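You operate a simulated robot arm through the tools that you are given. There is no shell and no other tool. Be economical: measure what you need, move in short steps, check, and stop when the job is done.

You run a simulated robot arm. Do the job below in one go: nothing can be reset, and whatever is moved stays where it is left.

TASK
Put things in order on the top of the table by the fence. At the end: the teal bay card (marked "RINSE") from the top of the table by the fence stands where the small green valve block stood; the in use card in grey stands where the small beige tub (marked "9.7 %") stood; the small beige tub from the top of the table by the fence stands on top of the silver valve with the orange lever; the small green valve block stands where the in use card in grey stood; whatever was shut is shut again. Leave all else as you found it, and nothing knocked over.
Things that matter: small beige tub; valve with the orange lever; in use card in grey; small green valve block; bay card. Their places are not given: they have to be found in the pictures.

The check looks at the end state, three seconds after you hand in, the way a careful person would. Anything else that was tipped, shoved, dropped, spilled or broken makes it a failure.

THE ROBOT
A 7-joint arm with a two-finger parallel gripper, fixed in place. Base frame: the origin is at the foot of the arm, x ahead of it, y to its left, z up; the work surface is at about z = 86. Readings come in cm, rad, newtons and seconds.
With the tool pointing down near the work surface it reaches from about 24 to 68 cm from the base axis. Its first joint turns from -1.152 to 1.152 rad. Payload 2.4 kg.
The tool frame sits at the grasp point between the pads (the TCP): z along the fingers, y along the line on which they close. The tips reach 3 cm beyond it. Largest opening 9.4 cm; finger width 2.8, thickness 1; the body of the gripper, 5 by 9.6 cm, starts 5.5 cm behind the TCP.
Orientation is told as [roll, pitch, yaw] about the base's x, y, z axes, in that order, counted from this pose: with the fingers straight down and closing along the base's y, the tool's x points along the base's -x, its y along +y and its z along -z.

THE INTERFACE
- The arm moves only by the tool send_rows. Its argument "steps" is a list of rows, each a list of 3 entries, a list of its own where there are three numbers: the shift along the base's x, y, z in units of 300 mm (1.0 is 300 mm), then the turn, a rotation vector about the base's x, y, z in units of 180 degrees (1.0 is 180 degrees), then the finger opening in cm, from 0 to 9.4. In form: [[[tx, ty, tz], [wx, wy, wz], jaw], ...]. A call has 1 to 8 rows; each row is the pose to reach, as a shift and turn from the pose commanded when the call began. A call with a number of a shift or a turn outside -1 to 1 is refused whole. Rows are played at 5 a second. More than 5 cm and 0.15 rad between two rows, or a gripper value outside its range, and nothing of the call is played. Where a pose cannot be reached the arm comes as near as it can. A force on the tool above 40 N (or 10 N above the force at the start of the call, whichever is more), or a blocked arm, ends the call early, and 0.2 s more pass. The fingers move at their own pace (about 15.3 cm/s each) and stop on an object; they squeeze with about 39 N. The grip force told is the motor's: it shows also when the fingers shut on nothing. Time passes only in rows, and 0.2 s behind the last, so rows that repeat a pose let the fingers close. The reply holds the time, the measured pose of the TCP, the force on the tool along the base axes, the opening and the grip force, in the units named above and with some noise, and new pictures: "views" is both (left out), scene, wrist or none.
- Cameras (640 x 400 px; columns grow to the right, rows downward): "scene" is fixed at [1.98, 45.55, 142.97]; the picture's right is [-0.85, -0.53, 0.00], its down [-0.29, 0.46, -0.84] and it looks along [0.45, -0.71, -0.55] (base axes); focal length 276 px, centre (320, 200). "wrist" rides on the gripper at [-3.7, 0, -5.8] in the tool frame; the picture's right is [0.00, -1.00, 0.00], its down [0.97, 0.00, -0.24] and it looks along [0.24, 0.00, 0.97] (tool axes); focal length 218 px, centre (320, 200).
- probe_pixels(camera, pixels): for up to 12 pixels [column, row] of the newest picture of that camera ("zoom" is the newest enlarged one), the place [x, y, z] in the base frame of the surface seen there, good to about 0.2 cm, but the place of the scene camera against the robot may be out by one fixed shift of up to 2.5 cm in any direction. It takes no simulated time.
- inspect(camera, box): a new picture of the part [left, top, right, bottom] of that camera's present view, enlarged. It takes no simulated time.
- close_job(): hands the job in; it is judged then, once.

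Work in short steps. Measure before you move; look again where a grasp or a placing could have gone wrong, and mend it. You have 80 turns and 120 pictures in all, those below and enlarged ones among them. Open the gripper and draw the arm clear of the work before you hand the job in, unless the task says otherwise; then end with one line.

The tools are called after "Emit:" as a command line: name --argument value ..., lists and objects as JSON in quotes. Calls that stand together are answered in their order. send_rows: Moves the arm, as the interface text tells. Its arguments: {"type":"object","properties":{"steps":{"type":"array"},"views":{"type":"string","enum":["both","scene","wrist","none"]}},"required":["steps"]} The other tools are called the same way: probe_pixels (camera, pixels) gives the place of the surface under pixels of a picture; inspect (camera, box) takes an enlarged picture of a part of a camera's view; close_job () hands the job in.

At the start:

```text
clock: 0.0
tcp_pos: [27.93, -28.51, 116.91]
tool_rot: [0.001, 0.0, 0.001]
force: [-0.1, 0.4, 0.4]
opening: 9.39
gripper_force: 0.1
```

scene: 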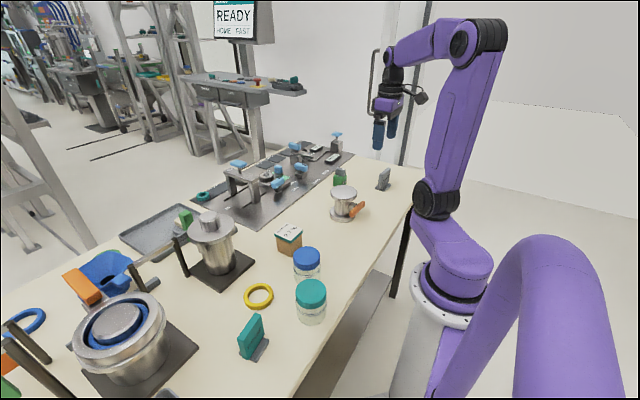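
wrist: 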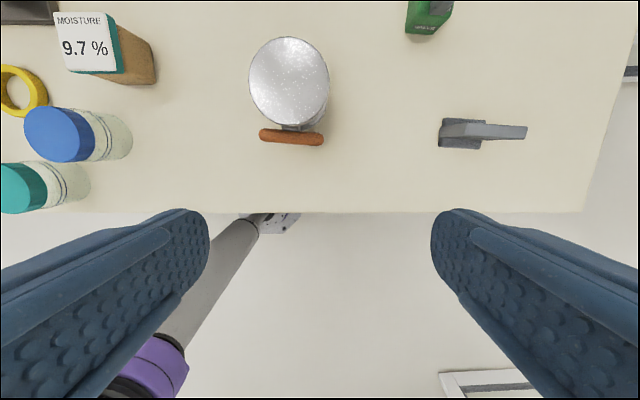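

The scene shows the teal card at (252,337), tub (289,238), silver valve (344,202), green block (340,178) and grey card (384,178). I enlarge and measure first.

Emit:
inspect --camera "scene" --box '[260, 150, 420, 250]'

Emit:
inspect --camera "scene" --box '[200, 270, 360, 370]'

Emit:
probe_pixels --camera "wrist" --pixels '[[85, 45], [140, 60], [288, 80], [290, 138], [428, 30], [420, 5], [460, 140], [500, 132], [350, 180], [445, 130], [525, 132], [115, 75]]'

Emit:
probe_pixels --camera "scene" --pixels '[[290, 232], [344, 189], [340, 172], [340, 183], [384, 175], [250, 330], [252, 340], [262, 352], [289, 248], [358, 210], [307, 255], [312, 290]]'

```text
4.00 times, centred on (340, 200) of scene
```

zoom: 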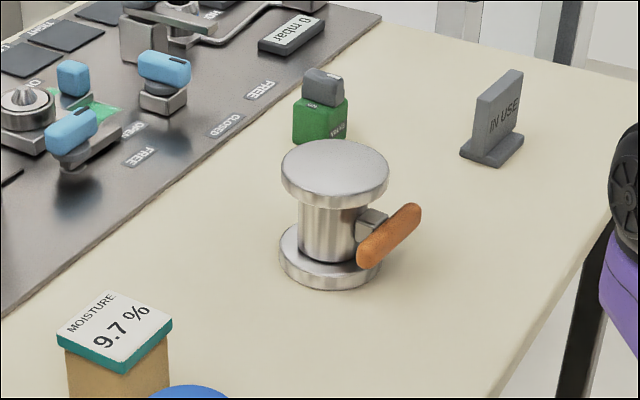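

```text
4.00 times, centred on (280, 320) of scene
```

zoom: 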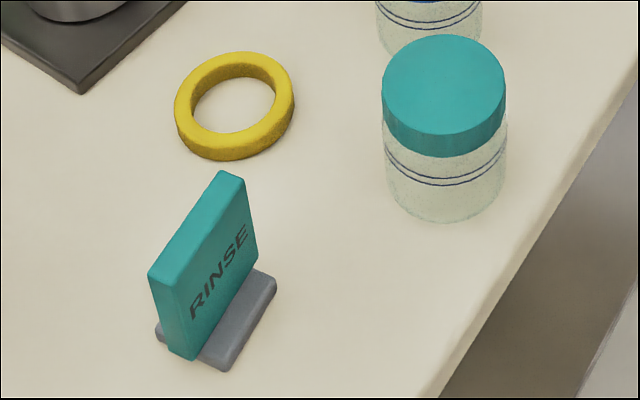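

```text
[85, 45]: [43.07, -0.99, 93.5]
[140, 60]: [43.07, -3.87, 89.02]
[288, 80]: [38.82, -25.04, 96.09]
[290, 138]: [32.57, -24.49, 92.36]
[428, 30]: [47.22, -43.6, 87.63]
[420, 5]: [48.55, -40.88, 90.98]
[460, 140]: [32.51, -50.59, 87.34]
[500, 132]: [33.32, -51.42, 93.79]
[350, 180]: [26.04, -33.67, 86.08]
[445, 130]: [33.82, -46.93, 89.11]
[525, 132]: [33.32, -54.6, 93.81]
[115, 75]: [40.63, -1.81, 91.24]
```

```text
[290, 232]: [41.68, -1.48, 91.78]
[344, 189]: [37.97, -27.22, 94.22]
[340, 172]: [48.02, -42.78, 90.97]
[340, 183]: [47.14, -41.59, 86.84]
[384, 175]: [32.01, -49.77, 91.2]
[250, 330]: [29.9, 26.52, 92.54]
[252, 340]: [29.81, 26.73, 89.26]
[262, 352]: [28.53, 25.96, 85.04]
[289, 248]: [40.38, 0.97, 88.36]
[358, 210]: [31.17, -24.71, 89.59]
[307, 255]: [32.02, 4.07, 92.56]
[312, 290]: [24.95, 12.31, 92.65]
```

The tub is near (42,-1.5) with its top at z≈93.5. I move above it to look closely and measure its yaw.

Emit:
send_rows --steps '[[[0.062, 0.129, 0], [0, 0, 0], 9.4], [[0.124, 0.257, 0], [0, 0, 0], 9.4], [[0.187, 0.386, 0], [0, 0, 0], 9.4], [[0.249, 0.514, 0], [0, 0, 0], 9.4], [[0.311, 0.643, -0.04], [0, 0, 0], 9.4], [[0.374, 0.771, -0.08], [0, 0, 0], 9.4], [[0.436, 0.9, -0.12], [0, 0, 0], 9.4], [[0.436, 0.9, -0.163], [0, 0, 0], 9.4]]'

```text
clock: 1.8
tcp_pos: [40.94, -1.4, 112.02]
tool_rot: [0.001, 0.0, -0.003]
force: [-0.7, 0.6, 0.7]
opening: 9.4
gripper_force: 0.1
```

scene: 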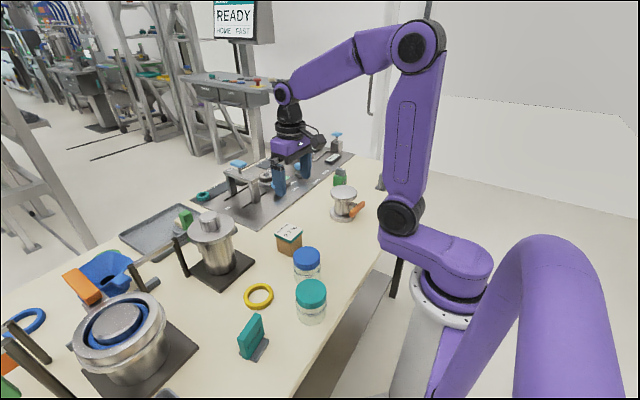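
wrist: 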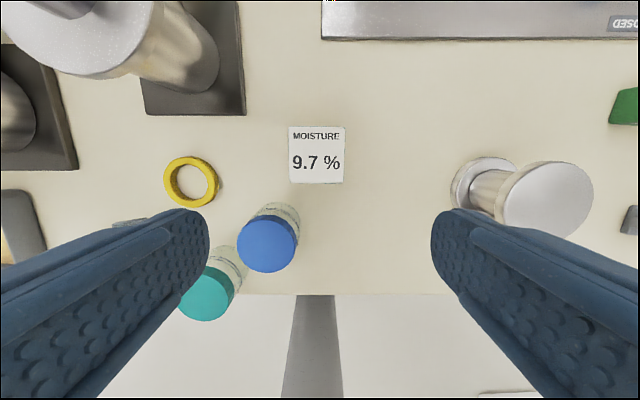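

The tub is axis-aligned at (316,155), clear on both sides. I probe its corners and the valve top, seen at (548,200).

Emit:
probe_pixels --camera "wrist" --pixels '[[291, 129], [342, 129], [291, 181], [342, 182], [316, 155], [506, 200], [588, 200], [547, 166], [547, 235], [547, 200], [455, 182], [316, 215]]'

Emit:
inspect --camera "wrist" --box '[240, 110, 400, 210]'

```text
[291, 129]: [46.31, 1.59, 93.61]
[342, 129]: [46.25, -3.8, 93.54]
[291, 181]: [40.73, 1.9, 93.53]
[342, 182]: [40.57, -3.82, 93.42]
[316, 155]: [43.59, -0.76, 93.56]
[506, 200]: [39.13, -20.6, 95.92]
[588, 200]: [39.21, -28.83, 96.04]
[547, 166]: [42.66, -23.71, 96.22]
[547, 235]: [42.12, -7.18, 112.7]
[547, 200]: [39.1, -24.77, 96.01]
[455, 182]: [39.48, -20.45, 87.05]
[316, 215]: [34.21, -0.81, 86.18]
```

```text
4.00 times, centred on (320, 160) of wrist
```

zoom: 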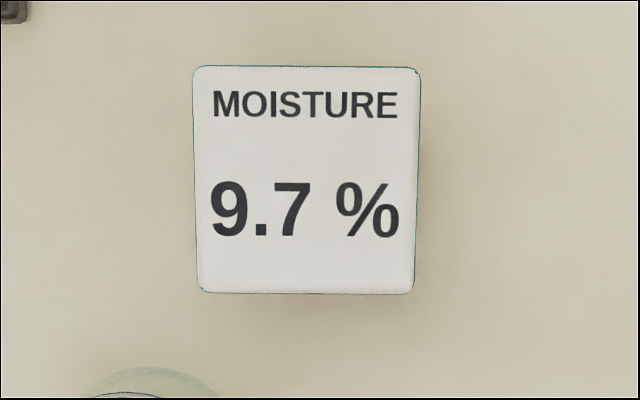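

Tub centre is (43.45,-1.0), top z 93.55, about 5.6 cm wide. I go down over it to TCP z≈90.1 and close.

Emit:
send_rows --steps '[[[0.084, 0.013, -0.1], [0, 0, 0], 9.4], [[0.084, 0.013, -0.25], [0, 0, 0], 9.4], [[0.084, 0.013, -0.4], [0, 0, 0], 9.4], [[0.084, 0.013, -0.53], [0, 0, 0], 9.4], [[0.084, 0.013, -0.65], [0, 0, 0], 9.4], [[0.084, 0.013, -0.73], [0, 0, 0], 9.4], [[0.084, 0.013, -0.73], [0, 0, 0], 9.4]]' --views "both"

```text
clock: 3.4
tcp_pos: [43.56, -1.14, 90.0]
tool_rot: [-0.001, -0.002, 0.0]
force: [-0.3, 0.5, 1.0]
opening: 9.4
gripper_force: 0.0
```

scene: 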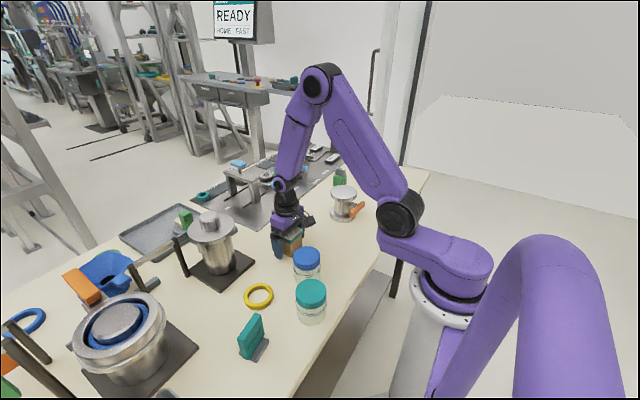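
wrist: 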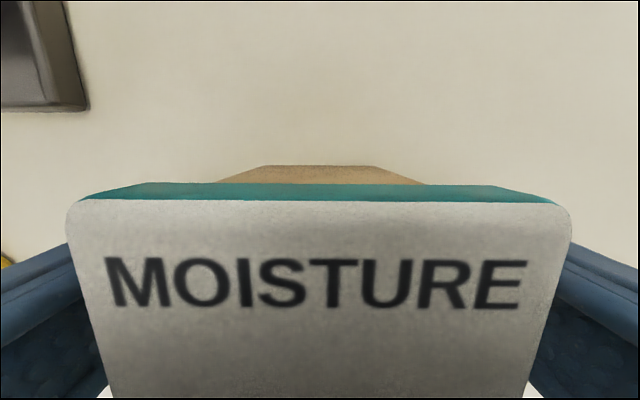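

The fingers straddle the tub, which fills columns 70–570. I close, then lift straight up a little.

Emit:
send_rows --steps '[[[0, 0, 0], [0, 0, 0], 4], [[0, 0, 0], [0, 0, 0], 4], [[0, 0, 0], [0, 0, 0], 4], [[0, 0, 0.05], [0, 0, 0], 4], [[0, 0, 0.15], [0, 0, 0], 4], [[0, 0, 0.3], [0, 0, 0], 4], [[0, 0, 0.45], [0, 0, 0], 4]]'

```text
clock: 5.0
tcp_pos: [43.51, -1.07, 103.73]
tool_rot: [-0.001, 0.0, -0.003]
force: [-0.6, 0.5, -1.7]
opening: 6.4
gripper_force: 39.2
```

scene: 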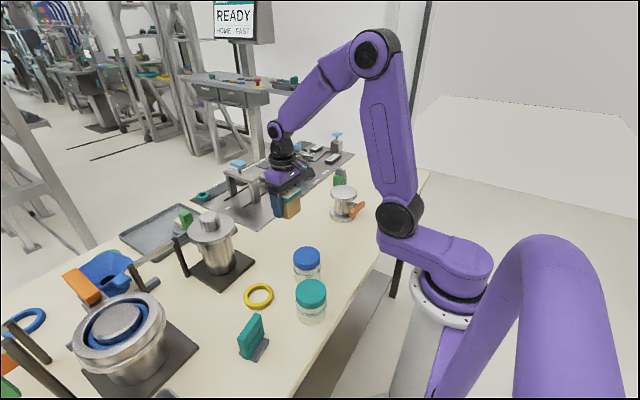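
wrist: 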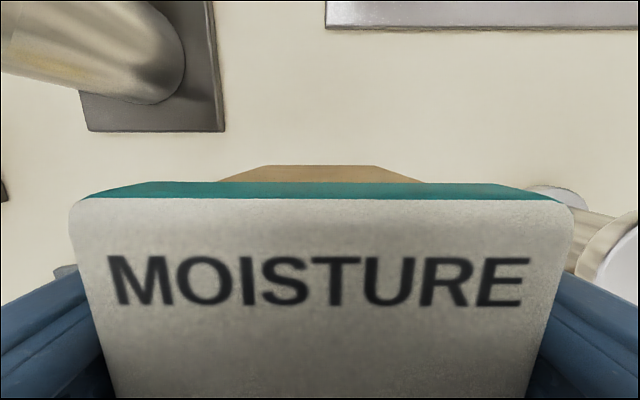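

The tub is held (opening 6.4). I refine the valve's centre with a zoomed scene view.

Emit:
inspect --camera "scene" --box '[304, 170, 384, 220]'

```text
8.00 times, centred on (344, 195) of scene
```

zoom: 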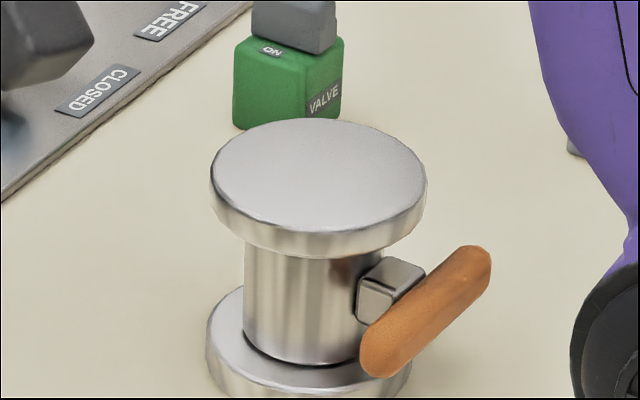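

I probe the disc rim points in the zoom at (215,170), (422,180), (320,125), (312,225), plus the table nearby for the scene shift.

Emit:
probe_pixels --camera "zoom" --pixels '[[216, 168], [422, 180], [330, 122], [305, 226], [319, 174], [60, 250], [500, 200]]'

Emit:
probe_pixels --camera "wrist" --pixels '[[560, 192], [632, 255], [545, 188], [327, 28]]'

```text
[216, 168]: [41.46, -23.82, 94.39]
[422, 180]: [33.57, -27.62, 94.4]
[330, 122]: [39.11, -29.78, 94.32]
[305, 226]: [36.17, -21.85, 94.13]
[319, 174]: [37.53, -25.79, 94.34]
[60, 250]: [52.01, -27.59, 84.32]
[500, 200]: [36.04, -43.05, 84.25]
```

```text
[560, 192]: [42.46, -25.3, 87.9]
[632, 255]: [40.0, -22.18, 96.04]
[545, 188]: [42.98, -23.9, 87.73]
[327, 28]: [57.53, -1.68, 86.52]
```

Valve disc centre from wrist ≈(38.8,-24.9), z 96.0; the scene frame is out by about (+1.25,+0.9,+1.7). I carry the tub over it at a safe height.

Emit:
send_rows --steps '[[[-0.02, -0.1, 0.08], [0, 0, 0], 4], [[-0.05, -0.24, 0.1], [0, 0, 0], 4], [[-0.08, -0.38, 0.1], [0, 0, 0], 4], [[-0.11, -0.52, 0.1], [0, 0, 0], 4], [[-0.14, -0.66, 0.1], [0, 0, 0], 4], [[-0.157, -0.793, 0.1], [0, 0, 0], 4], [[-0.157, -0.793, 0.05], [0, 0, 0], 4], [[-0.157, -0.793, 0.05], [0, 0, 0], 4]]'

```text
clock: 6.8
tcp_pos: [39.01, -25.0, 105.2]
tool_rot: [0.001, 0.001, -0.001]
force: [-0.4, 0.2, -1.9]
opening: 6.37
gripper_force: 39.1
```

scene: 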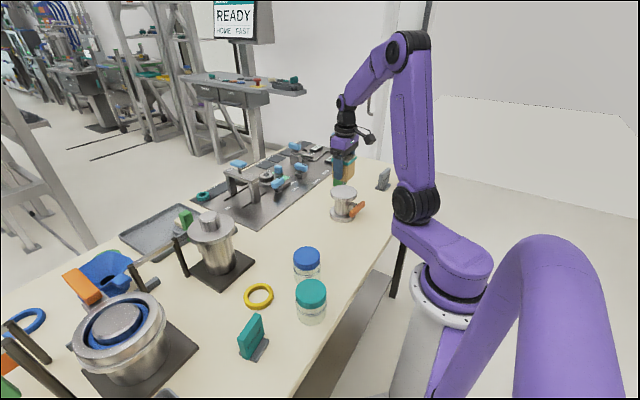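
wrist: 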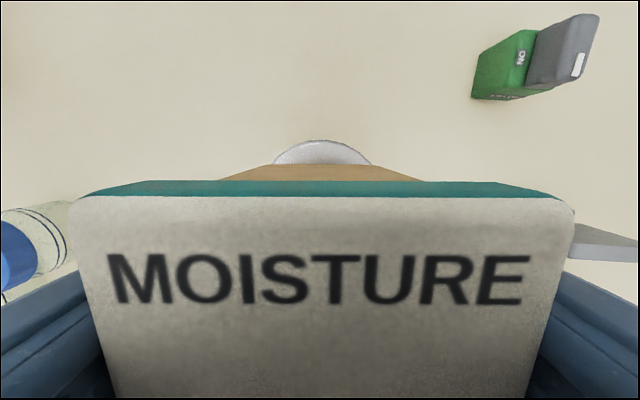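

The disc peeks out behind the tub, centred at column 322. I check its back edge.

Emit:
probe_pixels --camera "wrist" --pixels '[[322, 142], [322, 150], [285, 158], [362, 158]]'

Emit:
inspect --camera "scene" --box '[304, 140, 384, 220]'

```text
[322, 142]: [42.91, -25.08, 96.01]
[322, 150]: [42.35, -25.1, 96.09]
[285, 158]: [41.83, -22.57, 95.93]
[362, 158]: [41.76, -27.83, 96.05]
```

```text
5.00 times, centred on (344, 180) of scene
```

zoom: 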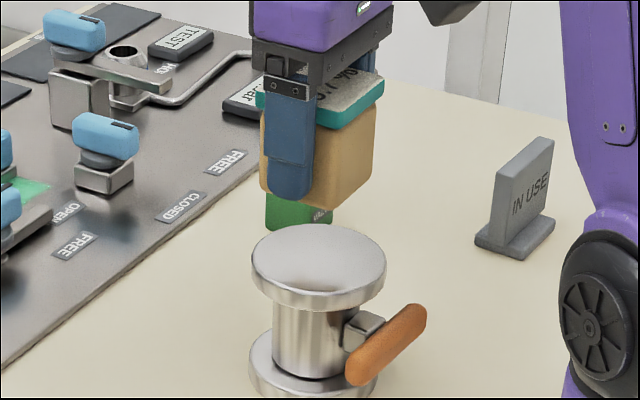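

Refined centre (38.6,-25.1). I shift slightly and lower to contact in small steps.

Emit:
send_rows --steps '[[[-0.01, -0.004, -0.06], [0, 0, 0], 4], [[-0.01, -0.004, -0.12], [0, 0, 0], 4], [[-0.01, -0.004, -0.15], [0, 0, 0], 4], [[-0.01, -0.004, -0.16], [0, 0, 0], 4], [[-0.01, -0.004, -0.165], [0, 0, 0], 4], [[-0.01, -0.004, -0.165], [0, 0, 0], 4]]'

Emit:
inspect --camera "scene" --box '[304, 140, 384, 220]'

```text
clock: 8.2
tcp_pos: [38.7, -25.04, 100.09]
tool_rot: [0.0, 0.0, -0.003]
force: [0.4, 0.4, -2.0]
opening: 6.4
gripper_force: 39.0
```

scene: 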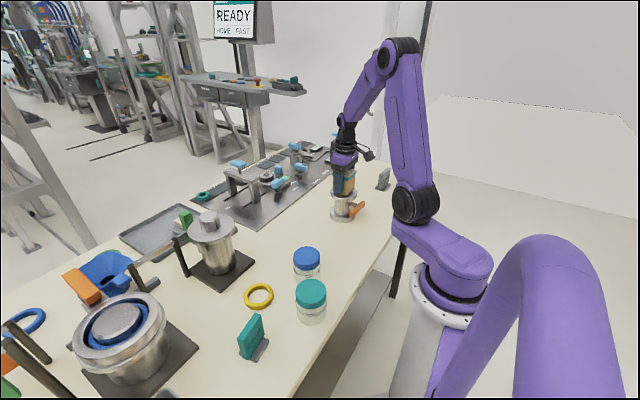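
wrist: 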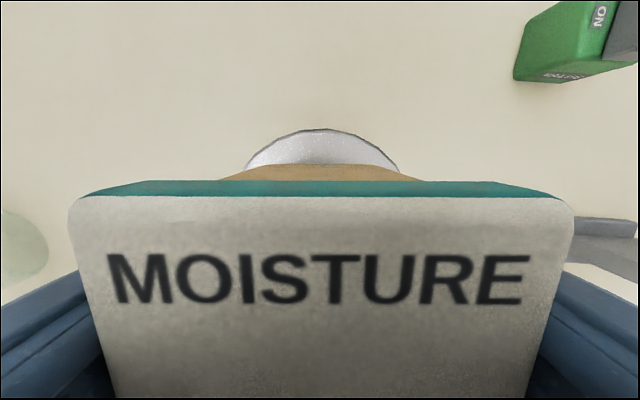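

```text
5.00 times, centred on (344, 180) of scene
```

zoom: 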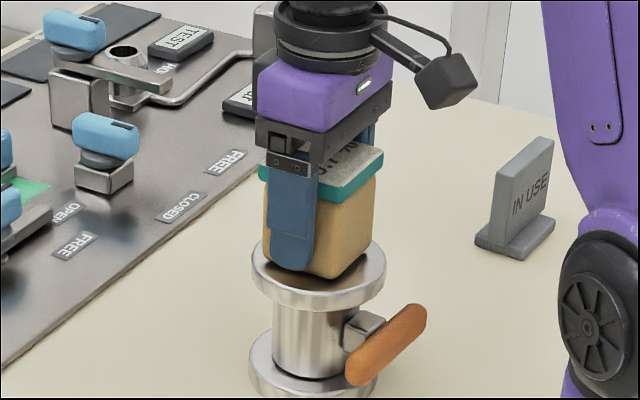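

Not in contact yet (force z still −2). I lower another couple of millimetres.

Emit:
send_rows --steps '[[[0, 0, -0.003], [0, 0, 0], 4], [[0, 0, -0.005], [0, 0, 0], 4], [[0, 0, -0.005], [0, 0, 0], 4]]' --views "none"

```text
clock: 9.0
tcp_pos: [38.66, -24.96, 99.93]
tool_rot: [0.001, -0.001, -0.001]
force: [-1.3, 0.8, 5.8]
opening: 6.4
gripper_force: 38.5
```

Contact now (force z +5.8). I open gradually and rise straight up.

Emit:
send_rows --steps '[[[0, 0, 0], [0, 0, 0], 7], [[0, 0, 0], [0, 0, 0], 9.4], [[0, 0, 0], [0, 0, 0], 9.4], [[0, 0, 0.05], [0, 0, 0], 9.4], [[0, 0, 0.15], [0, 0, 0], 9.4], [[0, 0, 0.3], [0, 0, 0], 9.4], [[0, 0, 0.45], [0, 0, 0], 9.4], [[0, 0, 0.45], [0, 0, 0], 9.4]]'

Emit:
inspect --camera "scene" --box '[304, 150, 404, 220]'

```text
clock: 10.8
tcp_pos: [38.57, -25.26, 113.37]
tool_rot: [0.001, 0.0, -0.001]
force: [0.0, -0.2, -0.3]
opening: 9.4
gripper_force: 0.1
```

scene: 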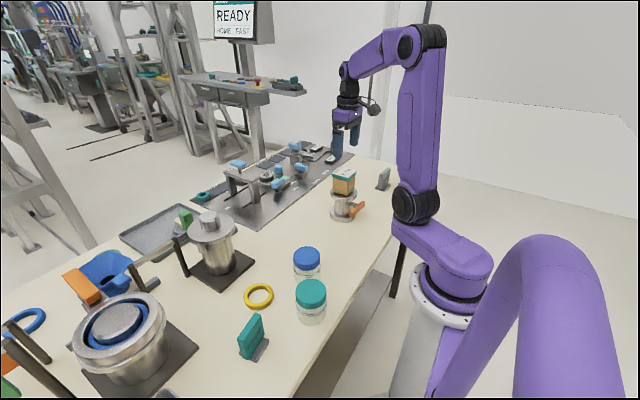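
wrist: 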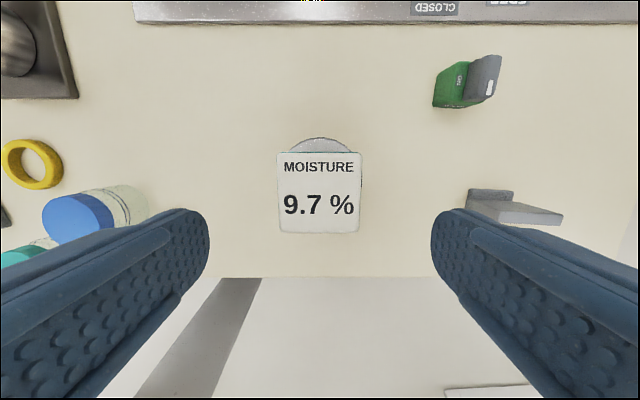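

```text
5.71 times, centred on (354, 185) of scene
```

zoom: 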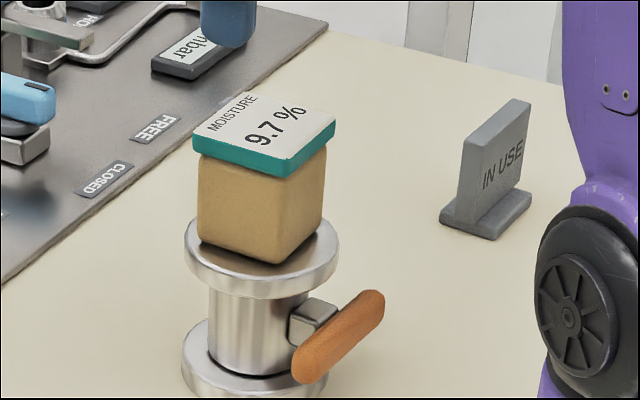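

The tub stands centred on the valve. Next I go over the grey card near (33,-50) to measure it.

Emit:
send_rows --steps '[[[-0.03, -0.14, 0], [0, 0, 0], 9.4], [[-0.06, -0.28, 0], [0, 0, 0], 9.4], [[-0.09, -0.42, 0], [0, 0, 0], 9.4], [[-0.12, -0.56, 0], [0, 0, 0], 9.4], [[-0.15, -0.7, 0], [0, 0, 0], 9.4], [[-0.17, -0.82, 0], [0, 0, 0], 9.4], [[-0.17, -0.82, 0], [0, 0, 0], 9.4]]'

```text
clock: 12.4
tcp_pos: [33.29, -49.81, 113.42]
tool_rot: [0.0, 0.001, 0.002]
force: [-0.9, 0.0, -0.8]
opening: 9.39
gripper_force: 0.1
```

scene: 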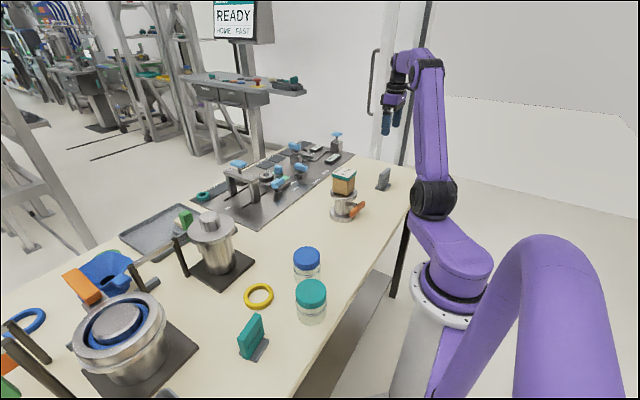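
wrist: 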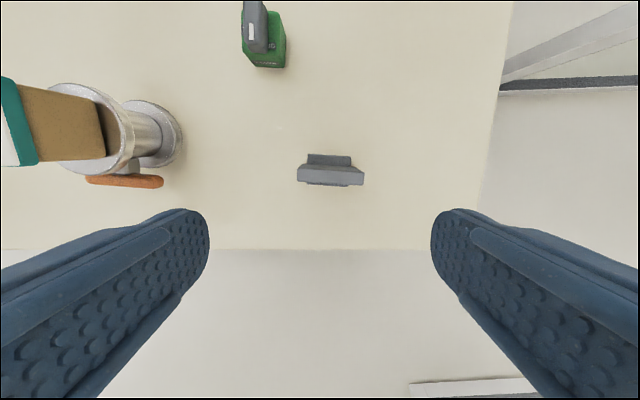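

Emit:
inspect --camera "wrist" --box '[280, 140, 380, 200]'

Emit:
probe_pixels --camera "wrist" --pixels '[[298, 182], [363, 182], [330, 168], [330, 184], [309, 158], [350, 158], [307, 165], [353, 165], [330, 190], [330, 176]]'

Emit:
inspect --camera "scene" --box '[360, 160, 410, 195]'

```text
6.40 times, centred on (330, 170) of wrist
```

zoom: 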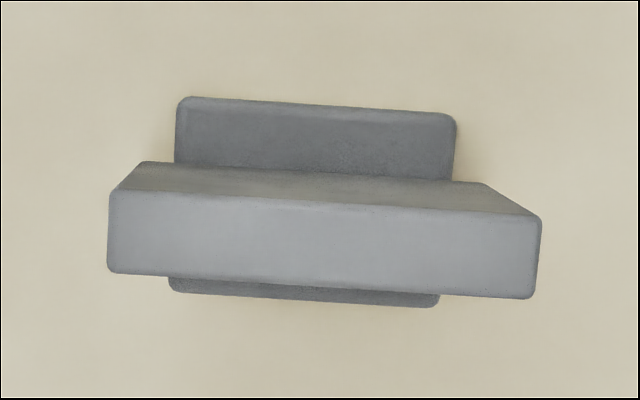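

```text
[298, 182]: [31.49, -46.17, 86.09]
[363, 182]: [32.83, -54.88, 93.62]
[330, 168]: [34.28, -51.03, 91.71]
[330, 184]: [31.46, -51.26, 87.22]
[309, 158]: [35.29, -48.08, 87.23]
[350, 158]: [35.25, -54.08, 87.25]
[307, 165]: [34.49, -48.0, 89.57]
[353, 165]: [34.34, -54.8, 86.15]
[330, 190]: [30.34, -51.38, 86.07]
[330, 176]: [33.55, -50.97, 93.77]
```

```text
11.43 times, centred on (385, 178) of scene
```

zoom: 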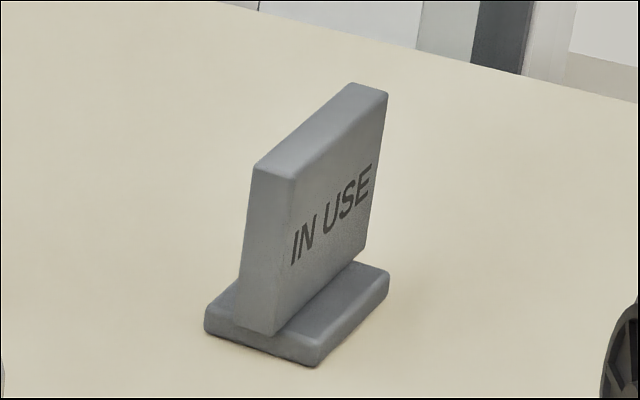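

The grey card's plate is centred at (33.4,-51.05), 7.3 cm wide along y, top at z 93.75, yaw ≈ -0.05. I can grip it by its side edges with the present orientation, so I go down with a slight turn.

Emit:
send_rows --steps '[[[0.003, -0.041, -0.1], [0, 0, -0.016], 9.4], [[0.003, -0.041, -0.25], [0, 0, -0.016], 9.4], [[0.003, -0.041, -0.4], [0, 0, -0.016], 9.4], [[0.003, -0.041, -0.5], [0, 0, -0.016], 9.4], [[0.003, -0.041, -0.56], [0, 0, -0.016], 9.4], [[0.003, -0.041, -0.56], [0, 0, -0.016], 9.4]]' --views "wrist"

```text
clock: 13.8
tcp_pos: [33.58, -51.14, 96.41]
tool_rot: [0.0, -0.001, -0.05]
force: [-0.1, 0.1, 0.0]
opening: 9.39
gripper_force: 0.0
```

wrist: 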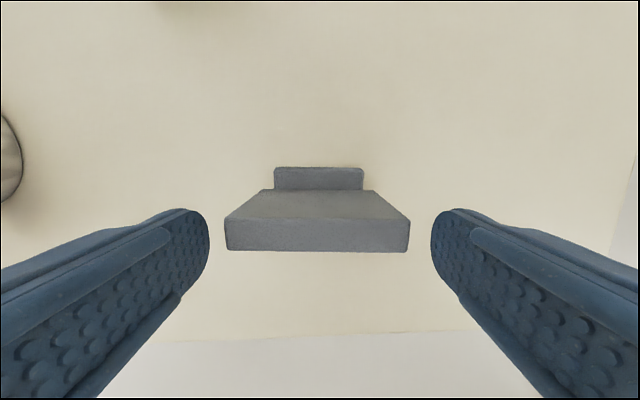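

The card is square to the fingers, centred at column 318. I check x of its top faces before going on.

Emit:
probe_pixels --camera "wrist" --pixels '[[318, 222], [318, 248], [228, 240], [408, 240], [318, 170]]'

```text
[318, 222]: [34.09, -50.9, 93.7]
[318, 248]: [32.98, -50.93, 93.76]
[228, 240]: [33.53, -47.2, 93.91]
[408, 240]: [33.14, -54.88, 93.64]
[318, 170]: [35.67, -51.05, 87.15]
```

Aligned within 1–2 mm. I lower 5.9 cm, close and lift a little.

Emit:
send_rows --steps '[[[-0.003, 0.004, -0.1], [0, 0, 0], 9.4], [[-0.003, 0.004, -0.195], [0, 0, 0], 9.4], [[-0.003, 0.004, -0.195], [0, 0, 0], 9.4], [[-0.003, 0.004, -0.195], [0, 0, 0], 6], [[-0.003, 0.004, -0.195], [0, 0, 0], 6], [[-0.003, 0.004, -0.195], [0, 0, 0], 6], [[-0.003, 0.004, -0.1], [0, 0, 0], 6], [[-0.003, 0.004, 0.03], [0, 0, 0], 6]]'

```text
clock: 15.6
tcp_pos: [33.39, -50.73, 97.44]
tool_rot: [0.0, 0.0, -0.049]
force: [-0.2, 0.3, -0.5]
opening: 7.97
gripper_force: 39.0
```

scene: 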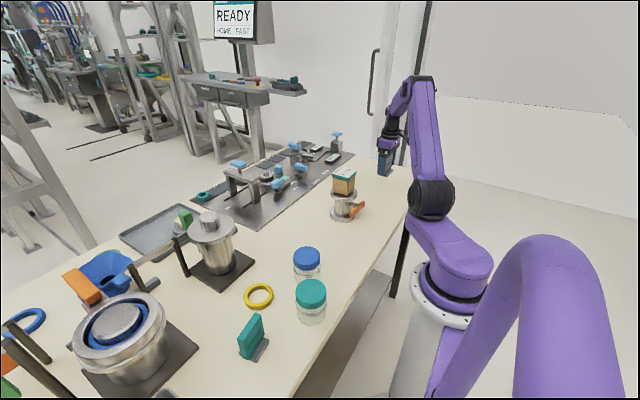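
wrist: 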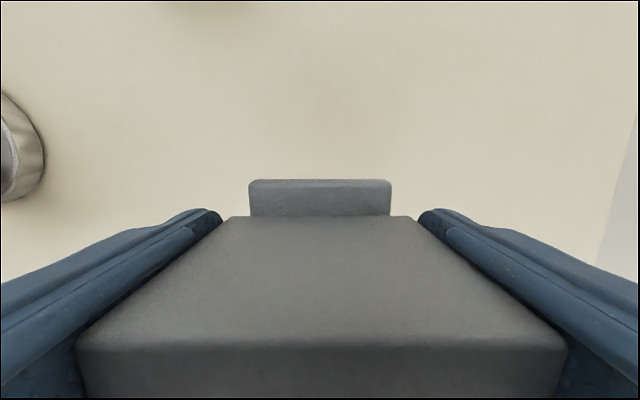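

The grey card is gripped (opening 7.97). I raise it to z≈112 to clear the tub, and carry toward the tub's old place (43.45,-1.0).

Emit:
send_rows --steps '[[[0, 0, 0.16], [0, 0, 0], 6], [[0, 0, 0.32], [0, 0, 0], 6], [[0, 0, 0.48], [0, 0, 0], 6], [[0.03, 0.15, 0.48], [0, 0, 0], 6], [[0.06, 0.3, 0.48], [0, 0, 0], 6], [[0.09, 0.46, 0.48], [0, 0, 0], 6], [[0.12, 0.61, 0.48], [0, 0, 0], 6], [[0.15, 0.76, 0.48], [0, 0, 0], 6]]' --views "none"

Emit:
send_rows --steps '[[[0.03, 0.15, 0], [0, 0, 0], 6], [[0.06, 0.3, 0], [0, 0, 0], 6], [[0.09, 0.45, 0], [0, 0, 0], 6], [[0.12, 0.6, 0], [0, 0, 0], 6], [[0.15, 0.74, 0], [0, 0, 0], 6], [[0.18, 0.88, -0.05], [0, 0, 0], 6], [[0.18, 0.88, -0.18], [0, 0, 0], 6], [[0.18, 0.88, -0.3], [0, 0, 0], 6]]'

```text
clock: 17.4
tcp_pos: [37.84, -28.14, 111.67]
tool_rot: [0.0, 0.0, -0.053]
force: [0.1, 0.2, -1.9]
opening: 7.96
gripper_force: 38.7
```

```text
clock: 19.2
tcp_pos: [43.24, -1.65, 102.87]
tool_rot: [0.001, -0.001, -0.051]
force: [0.2, 0.0, -1.0]
opening: 7.94
gripper_force: 39.0
```

scene: 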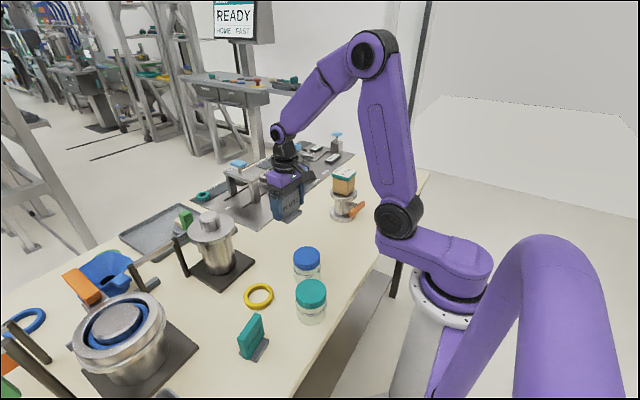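
wrist: 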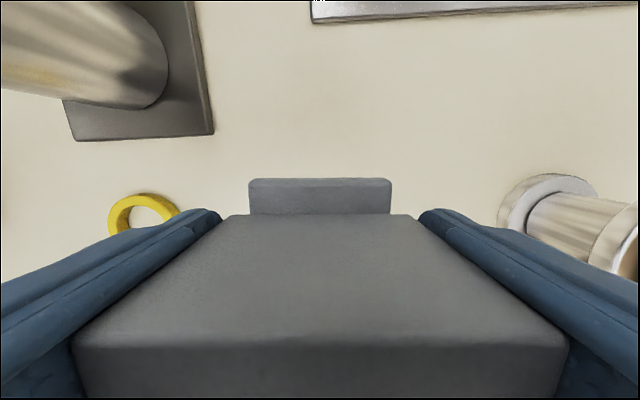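

The card hangs over the old tub spot; I correct by (+0.2,+0.65) and lower to just above contact.

Emit:
send_rows --steps '[[[0.007, 0.021, -0.12], [0, 0, 0], 6], [[0.007, 0.021, -0.25], [0, 0, 0], 6], [[0.007, 0.021, -0.35], [0, 0, 0], 6], [[0.007, 0.021, -0.39], [0, 0, 0], 6], [[0.007, 0.021, -0.402], [0, 0, 0], 6], [[0.007, 0.021, -0.402], [0, 0, 0], 6]]' --views "none"

```text
clock: 20.6
tcp_pos: [43.62, -1.0, 90.9]
tool_rot: [0.0, 0.0, -0.053]
force: [0.3, -0.7, -0.2]
opening: 7.97
gripper_force: 38.9
```

Not touching yet (z 90.9). I lower 3–4 mm in small steps.

Emit:
send_rows --steps '[[[0, 0, -0.005], [0, 0, 0], 6], [[0, 0, -0.01], [0, 0, 0], 6], [[0, 0, -0.01], [0, 0, 0], 6]]' --views "none"

```text
clock: 21.4
tcp_pos: [43.5, -0.99, 90.65]
tool_rot: [0.0, 0.001, -0.051]
force: [-0.1, 0.4, 0.0]
opening: 7.93
gripper_force: 39.0
```

Emit:
send_rows --steps '[[[0, 0, -0.004], [0, 0, 0], 6], [[0, 0, -0.007], [0, 0, 0], 6], [[0, 0, -0.007], [0, 0, 0], 6]]' --views "both"

Emit:
inspect --camera "scene" --box '[250, 200, 330, 260]'

```text
clock: 22.2
tcp_pos: [43.53, -0.97, 90.5]
tool_rot: [-0.001, -0.002, -0.05]
force: [-5.2, -3.1, 29.4]
opening: 7.98
gripper_force: 38.8
```

scene: 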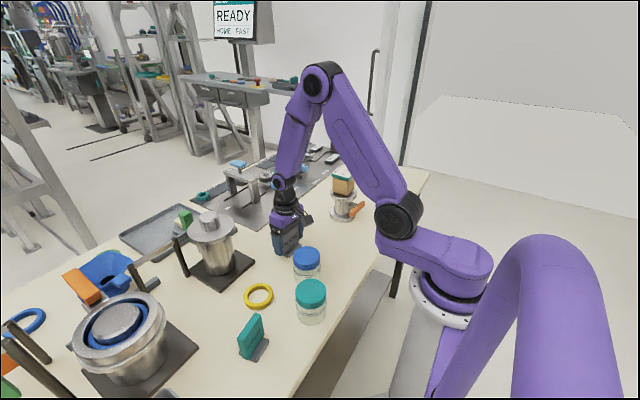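
wrist: 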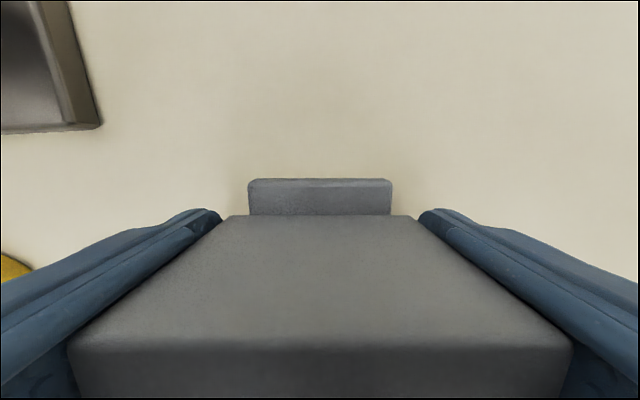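

```text
6.67 times, centred on (290, 230) of scene
```

zoom: 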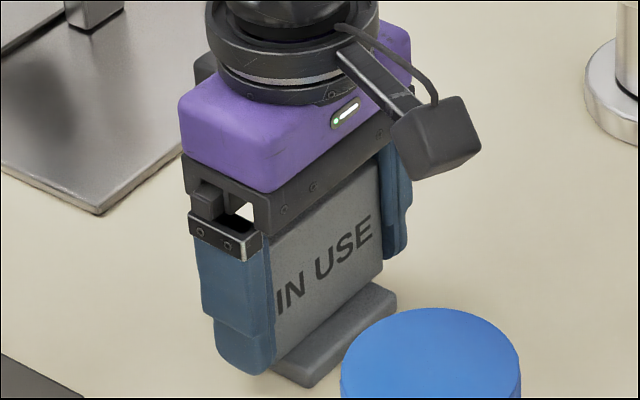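

The card is down (29 N). I ease up a millimetre, open, and rise.

Emit:
send_rows --steps '[[[0, 0, 0.004], [0, 0, 0], 6], [[0, 0, 0.004], [0, 0, 0], 9.4], [[0, 0, 0.004], [0, 0, 0], 9.4], [[0, 0, 0.06], [0, 0, 0], 9.4], [[0, 0, 0.2], [0, 0, 0], 9.4], [[0, 0, 0.36], [0, 0, 0], 9.4], [[0, 0, 0.52], [0, 0, 0], 9.4], [[0, 0, 0.68], [0, 0, 0], 9.4]]'

Emit:
inspect --camera "scene" --box '[250, 200, 330, 260]'

Emit:
probe_pixels --camera "wrist" --pixels '[[320, 175]]'

```text
clock: 24.0
tcp_pos: [43.78, -0.88, 111.11]
tool_rot: [0.001, 0.002, -0.049]
force: [-0.6, 0.3, -0.2]
opening: 9.41
gripper_force: 0.0
```

scene: 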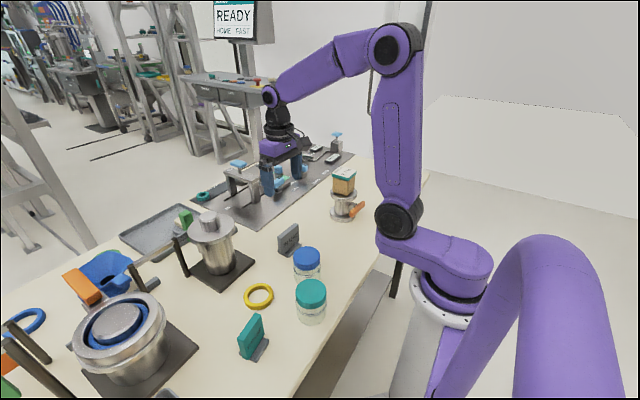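
wrist: 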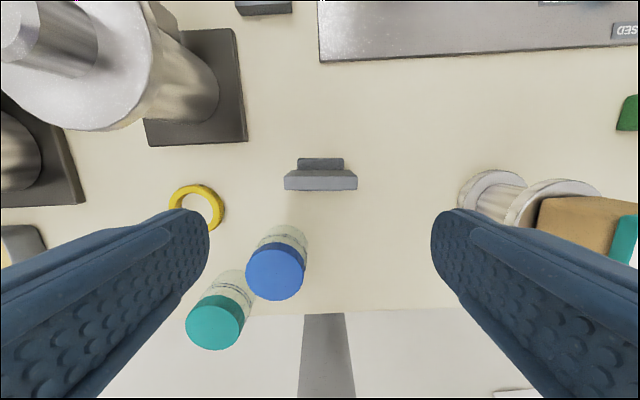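

```text
6.67 times, centred on (290, 230) of scene
```

zoom: 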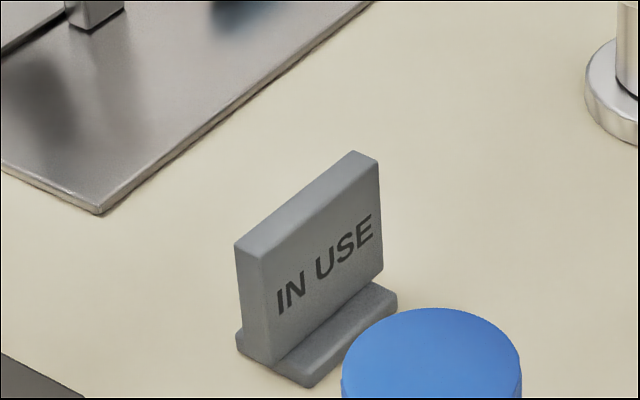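

```text
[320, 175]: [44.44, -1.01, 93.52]
```

The grey card stands well. Now I travel toward the green block near (48,-42) at the same height.

Emit:
send_rows --steps '[[[0.02, -0.16, 0.03], [0, 0, 0.016], 9.4], [[0.03, -0.32, 0.03], [0, 0, 0.016], 9.4], [[0.04, -0.48, 0.03], [0, 0, 0.016], 9.4], [[0.05, -0.64, 0.03], [0, 0, 0.016], 9.4], [[0.06, -0.8, 0.03], [0, 0, 0.016], 9.4], [[0.06, -0.96, 0.03], [0, 0, 0.016], 9.4]]' --views "none"

Emit:
send_rows --steps '[[[0.03, -0.14, 0], [0, 0, 0], 9.4], [[0.05, -0.28, 0], [0, 0, 0], 9.4], [[0.06, -0.4, 0], [0, 0, 0], 9.4], [[0.06, -0.4, 0], [0, 0, 0], 9.4]]'

```text
clock: 25.4
tcp_pos: [45.23, -29.94, 111.73]
tool_rot: [0.0, 0.0, -0.001]
force: [0.6, -1.4, 0.3]
opening: 9.4
gripper_force: 0.1
```

```text
clock: 26.4
tcp_pos: [47.07, -41.82, 111.59]
tool_rot: [0.001, 0.0, 0.0]
force: [-1.4, -1.4, 0.5]
opening: 9.4
gripper_force: 0.0
```

scene: 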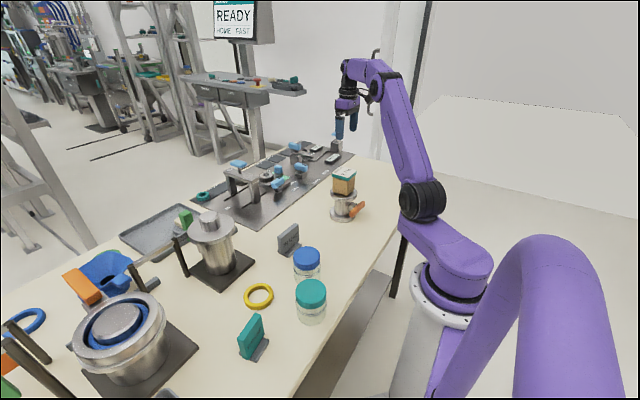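
wrist: 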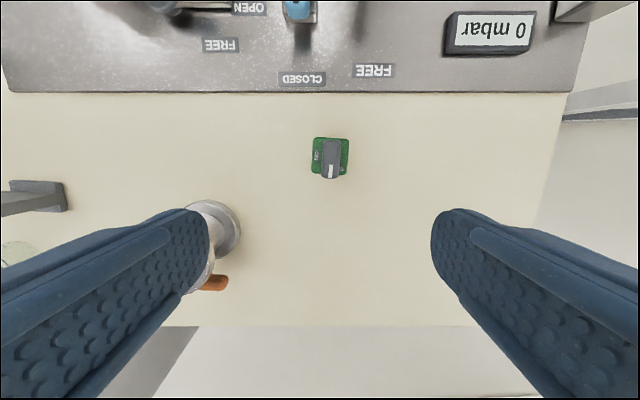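

Emit:
inspect --camera "wrist" --box '[298, 128, 362, 188]'

Emit:
probe_pixels --camera "wrist" --pixels '[[315, 140], [347, 141], [313, 172], [346, 174], [330, 160], [330, 176], [330, 142], [323, 160], [338, 160]]'

Emit:
inspect --camera "scene" --box '[320, 160, 365, 195]'

```text
6.67 times, centred on (330, 158) of wrist
```

zoom: 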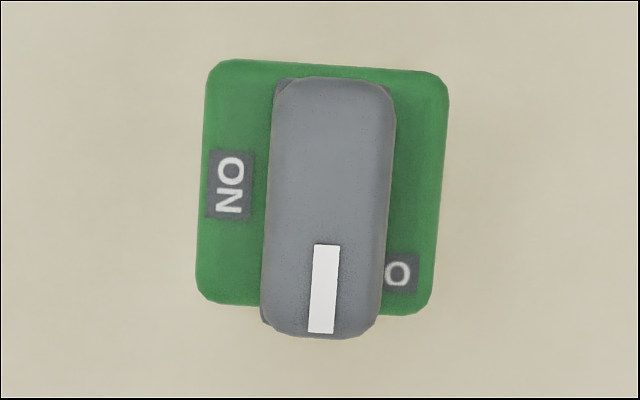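

```text
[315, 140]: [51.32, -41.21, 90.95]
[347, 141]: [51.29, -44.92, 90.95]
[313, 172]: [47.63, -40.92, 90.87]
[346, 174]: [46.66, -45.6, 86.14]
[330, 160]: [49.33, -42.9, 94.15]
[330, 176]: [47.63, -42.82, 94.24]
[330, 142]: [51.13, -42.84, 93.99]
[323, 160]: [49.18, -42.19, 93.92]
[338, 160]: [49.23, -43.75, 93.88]
```

```text
11.43 times, centred on (342, 178) of scene
```

zoom: 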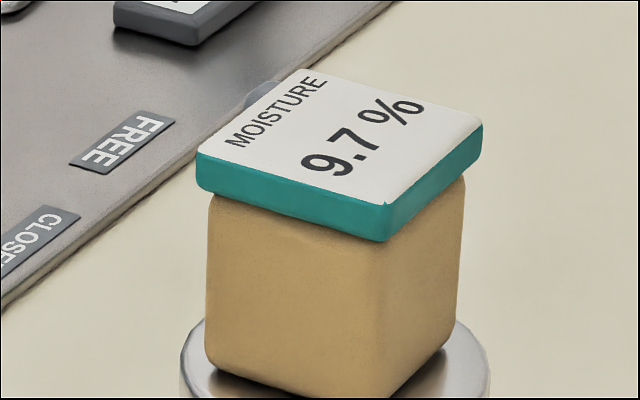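

Green block: centre (49.35,-43.0), 4 cm square, top z 90.95, knob to 94.2, yaw ≈ -0.055. I descend to z≈97 and check.

Emit:
send_rows --steps '[[[0.076, -0.039, -0.05], [0, 0, -0.017], 9.4], [[0.076, -0.039, -0.2], [0, 0, -0.017], 9.4], [[0.076, -0.039, -0.35], [0, 0, -0.017], 9.4], [[0.076, -0.039, -0.47], [0, 0, -0.017], 9.4], [[0.076, -0.039, -0.47], [0, 0, -0.017], 9.4]]' --views "wrist"

Emit:
probe_pixels --camera "wrist" --pixels '[[320, 180], [320, 200], [320, 220], [320, 240], [290, 190], [350, 190], [280, 190], [360, 190]]'

```text
clock: 27.6
tcp_pos: [49.42, -42.8, 97.73]
tool_rot: [0.0, 0.001, -0.054]
force: [-0.1, -0.6, -0.2]
opening: 9.4
gripper_force: 0.0
```

wrist: 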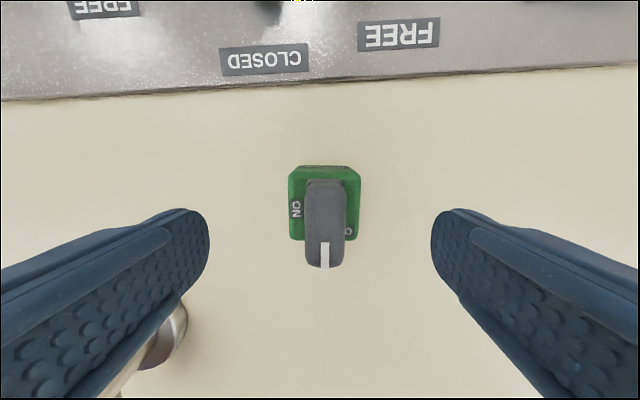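

```text
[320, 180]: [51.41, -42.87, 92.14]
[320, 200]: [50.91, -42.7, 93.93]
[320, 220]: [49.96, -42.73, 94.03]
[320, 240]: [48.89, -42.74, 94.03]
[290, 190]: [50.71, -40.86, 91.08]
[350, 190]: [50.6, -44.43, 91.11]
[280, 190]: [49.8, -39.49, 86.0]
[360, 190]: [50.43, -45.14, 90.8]
```

The block sits square between the fingers (columns 289–361). I lower to z≈89.8, close and lift slightly.

Emit:
send_rows --steps '[[[0, -0.006, -0.13], [0, 0, 0], 9.4], [[0, -0.006, -0.262], [0, 0, 0], 9.4], [[0, -0.006, -0.262], [0, 0, 0], 9.4], [[0, -0.006, -0.262], [0, 0, 0], 5], [[0, -0.006, -0.262], [0, 0, 0], 2.5], [[0, -0.006, -0.262], [0, 0, 0], 2.5], [[0, -0.006, -0.262], [0, 0, 0], 2.5]]' --views "none"

Emit:
send_rows --steps '[[[0, 0, 0.08], [0, 0, 0], 2.5], [[0, 0, 0.2], [0, 0, 0], 2.5]]'

```text
clock: 29.2
tcp_pos: [49.27, -43.04, 89.84]
tool_rot: [0.0, 0.0, -0.055]
force: [-0.5, 0.7, 1.1]
opening: 4.8
gripper_force: 38.9
```

```text
clock: 29.8
tcp_pos: [49.38, -42.95, 95.84]
tool_rot: [-0.001, 0.0, -0.054]
force: [1.0, 0.8, -2.6]
opening: 4.79
gripper_force: 38.9
```

scene: 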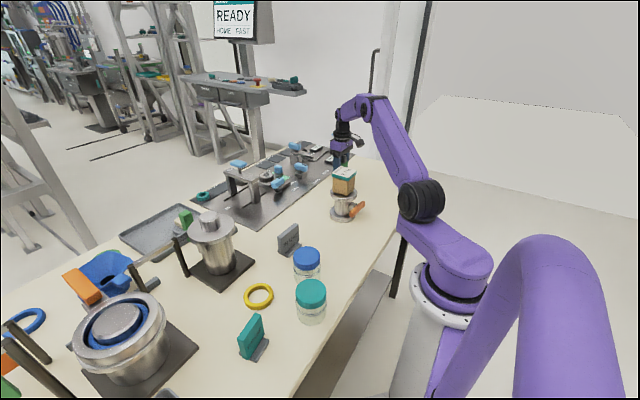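
wrist: 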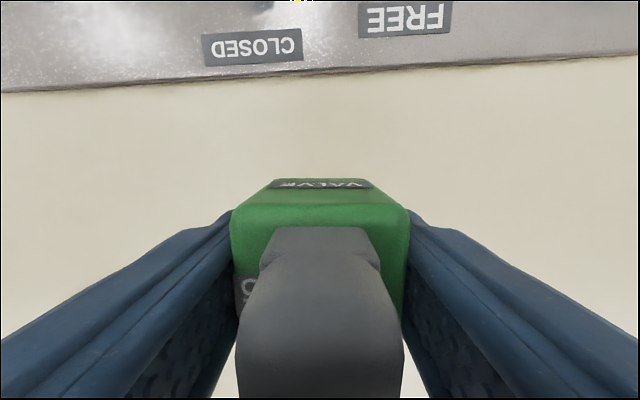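

Block held. I carry it to the grey card's old place (33.5,-51.0).

Emit:
send_rows --steps '[[[0, 0, 0.06], [0, 0, 0], 2.5], [[-0.13, -0.067, 0.06], [0, 0, 0], 2.5], [[-0.26, -0.134, 0.06], [0, 0, 0], 2.5], [[-0.4, -0.2, 0.06], [0, 0, 0], 2.5], [[-0.53, -0.268, 0.06], [0, 0, 0], 2.5], [[-0.53, -0.268, -0.07], [0, 0, 0], 2.5], [[-0.53, -0.268, -0.17], [0, 0, 0], 2.5], [[-0.53, -0.268, -0.17], [0, 0, 0], 2.5]]'

```text
clock: 31.6
tcp_pos: [33.64, -50.9, 90.6]
tool_rot: [0.0, 0.001, -0.055]
force: [0.6, 0.3, -1.6]
opening: 4.79
gripper_force: 38.9
```

scene: 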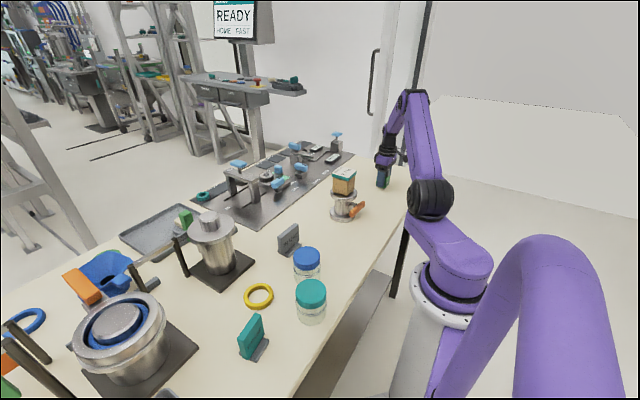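
wrist: 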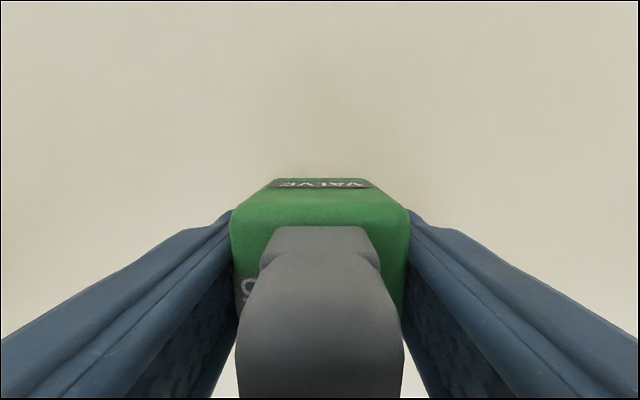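

In place, about 7 mm above contact. I lower gently.

Emit:
send_rows --steps '[[[-0.003, -0.002, -0.012], [0, 0, 0], 2.5], [[-0.003, -0.002, -0.02], [0, 0, 0], 2.5], [[-0.003, -0.002, -0.025], [0, 0, 0], 2.5], [[-0.003, -0.002, -0.025], [0, 0, 0], 2.5]]' --views "none"

```text
clock: 32.6
tcp_pos: [33.54, -51.13, 89.92]
tool_rot: [0.0, 0.001, -0.055]
force: [0.2, 0.3, -1.5]
opening: 4.79
gripper_force: 39.1
```

Emit:
send_rows --steps '[[[0, 0, -0.003], [0, 0, 0], 2.5], [[0, 0, -0.005], [0, 0, 0], 2.5], [[0, 0, -0.005], [0, 0, 0], 2.5]]' --views "none"

```text
clock: 33.4
tcp_pos: [33.47, -51.23, 89.77]
tool_rot: [0.001, 0.0, -0.055]
force: [0.3, -0.4, -2.0]
opening: 4.82
gripper_force: 39.6
```

Still free; a touch lower.

Emit:
send_rows --steps '[[[0, 0, -0.002], [0, 0, 0], 2.5], [[0, 0, -0.004], [0, 0, 0], 2.5], [[0, 0, -0.004], [0, 0, 0], 2.5]]' --views "none"

```text
clock: 34.2
tcp_pos: [33.43, -51.24, 89.7]
tool_rot: [-0.002, 0.0, -0.055]
force: [-2.2, 4.8, 16.0]
opening: 4.81
gripper_force: 38.4
```

Contact (16 N). I open and rise.

Emit:
send_rows --steps '[[[0, 0, 0.002], [0, 0, 0], 2.5], [[0, 0, 0.002], [0, 0, 0], 7], [[0, 0, 0.002], [0, 0, 0], 9.4], [[0, 0, 0.05], [0, 0, 0], 9.4], [[0, 0, 0.2], [0, 0, 0], 9.4], [[0, 0, 0.36], [0, 0, 0], 9.4], [[0, 0, 0.52], [0, 0, 0], 9.4], [[0, 0, 0.68], [0, 0, 0.017], 9.4]]'

Emit:
inspect --camera "scene" --box '[330, 150, 410, 210]'

```text
clock: 36.0
tcp_pos: [33.34, -51.21, 110.02]
tool_rot: [0.0, -0.001, 0.0]
force: [0.3, 1.0, -0.4]
opening: 9.4
gripper_force: 0.1
```

scene: 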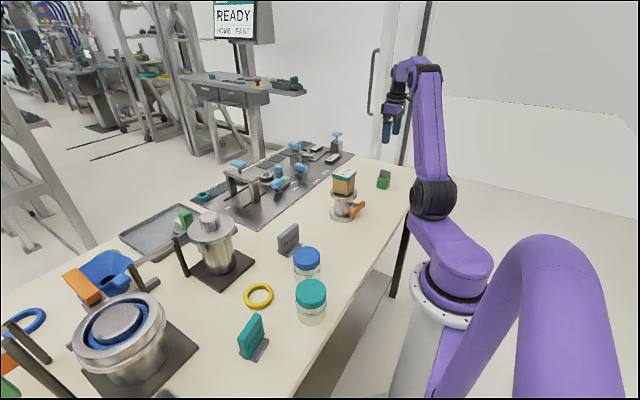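
wrist: 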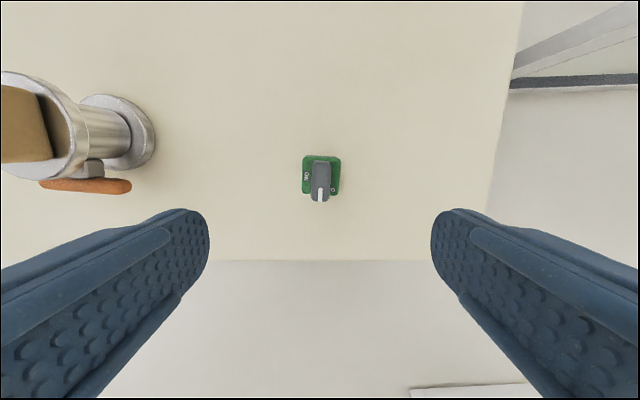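

```text
6.67 times, centred on (370, 180) of scene
```

zoom: 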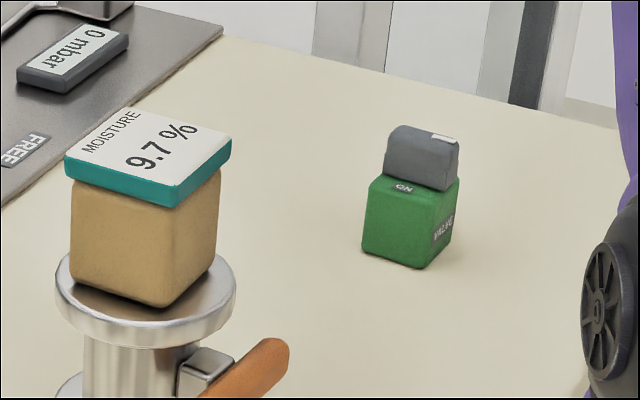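

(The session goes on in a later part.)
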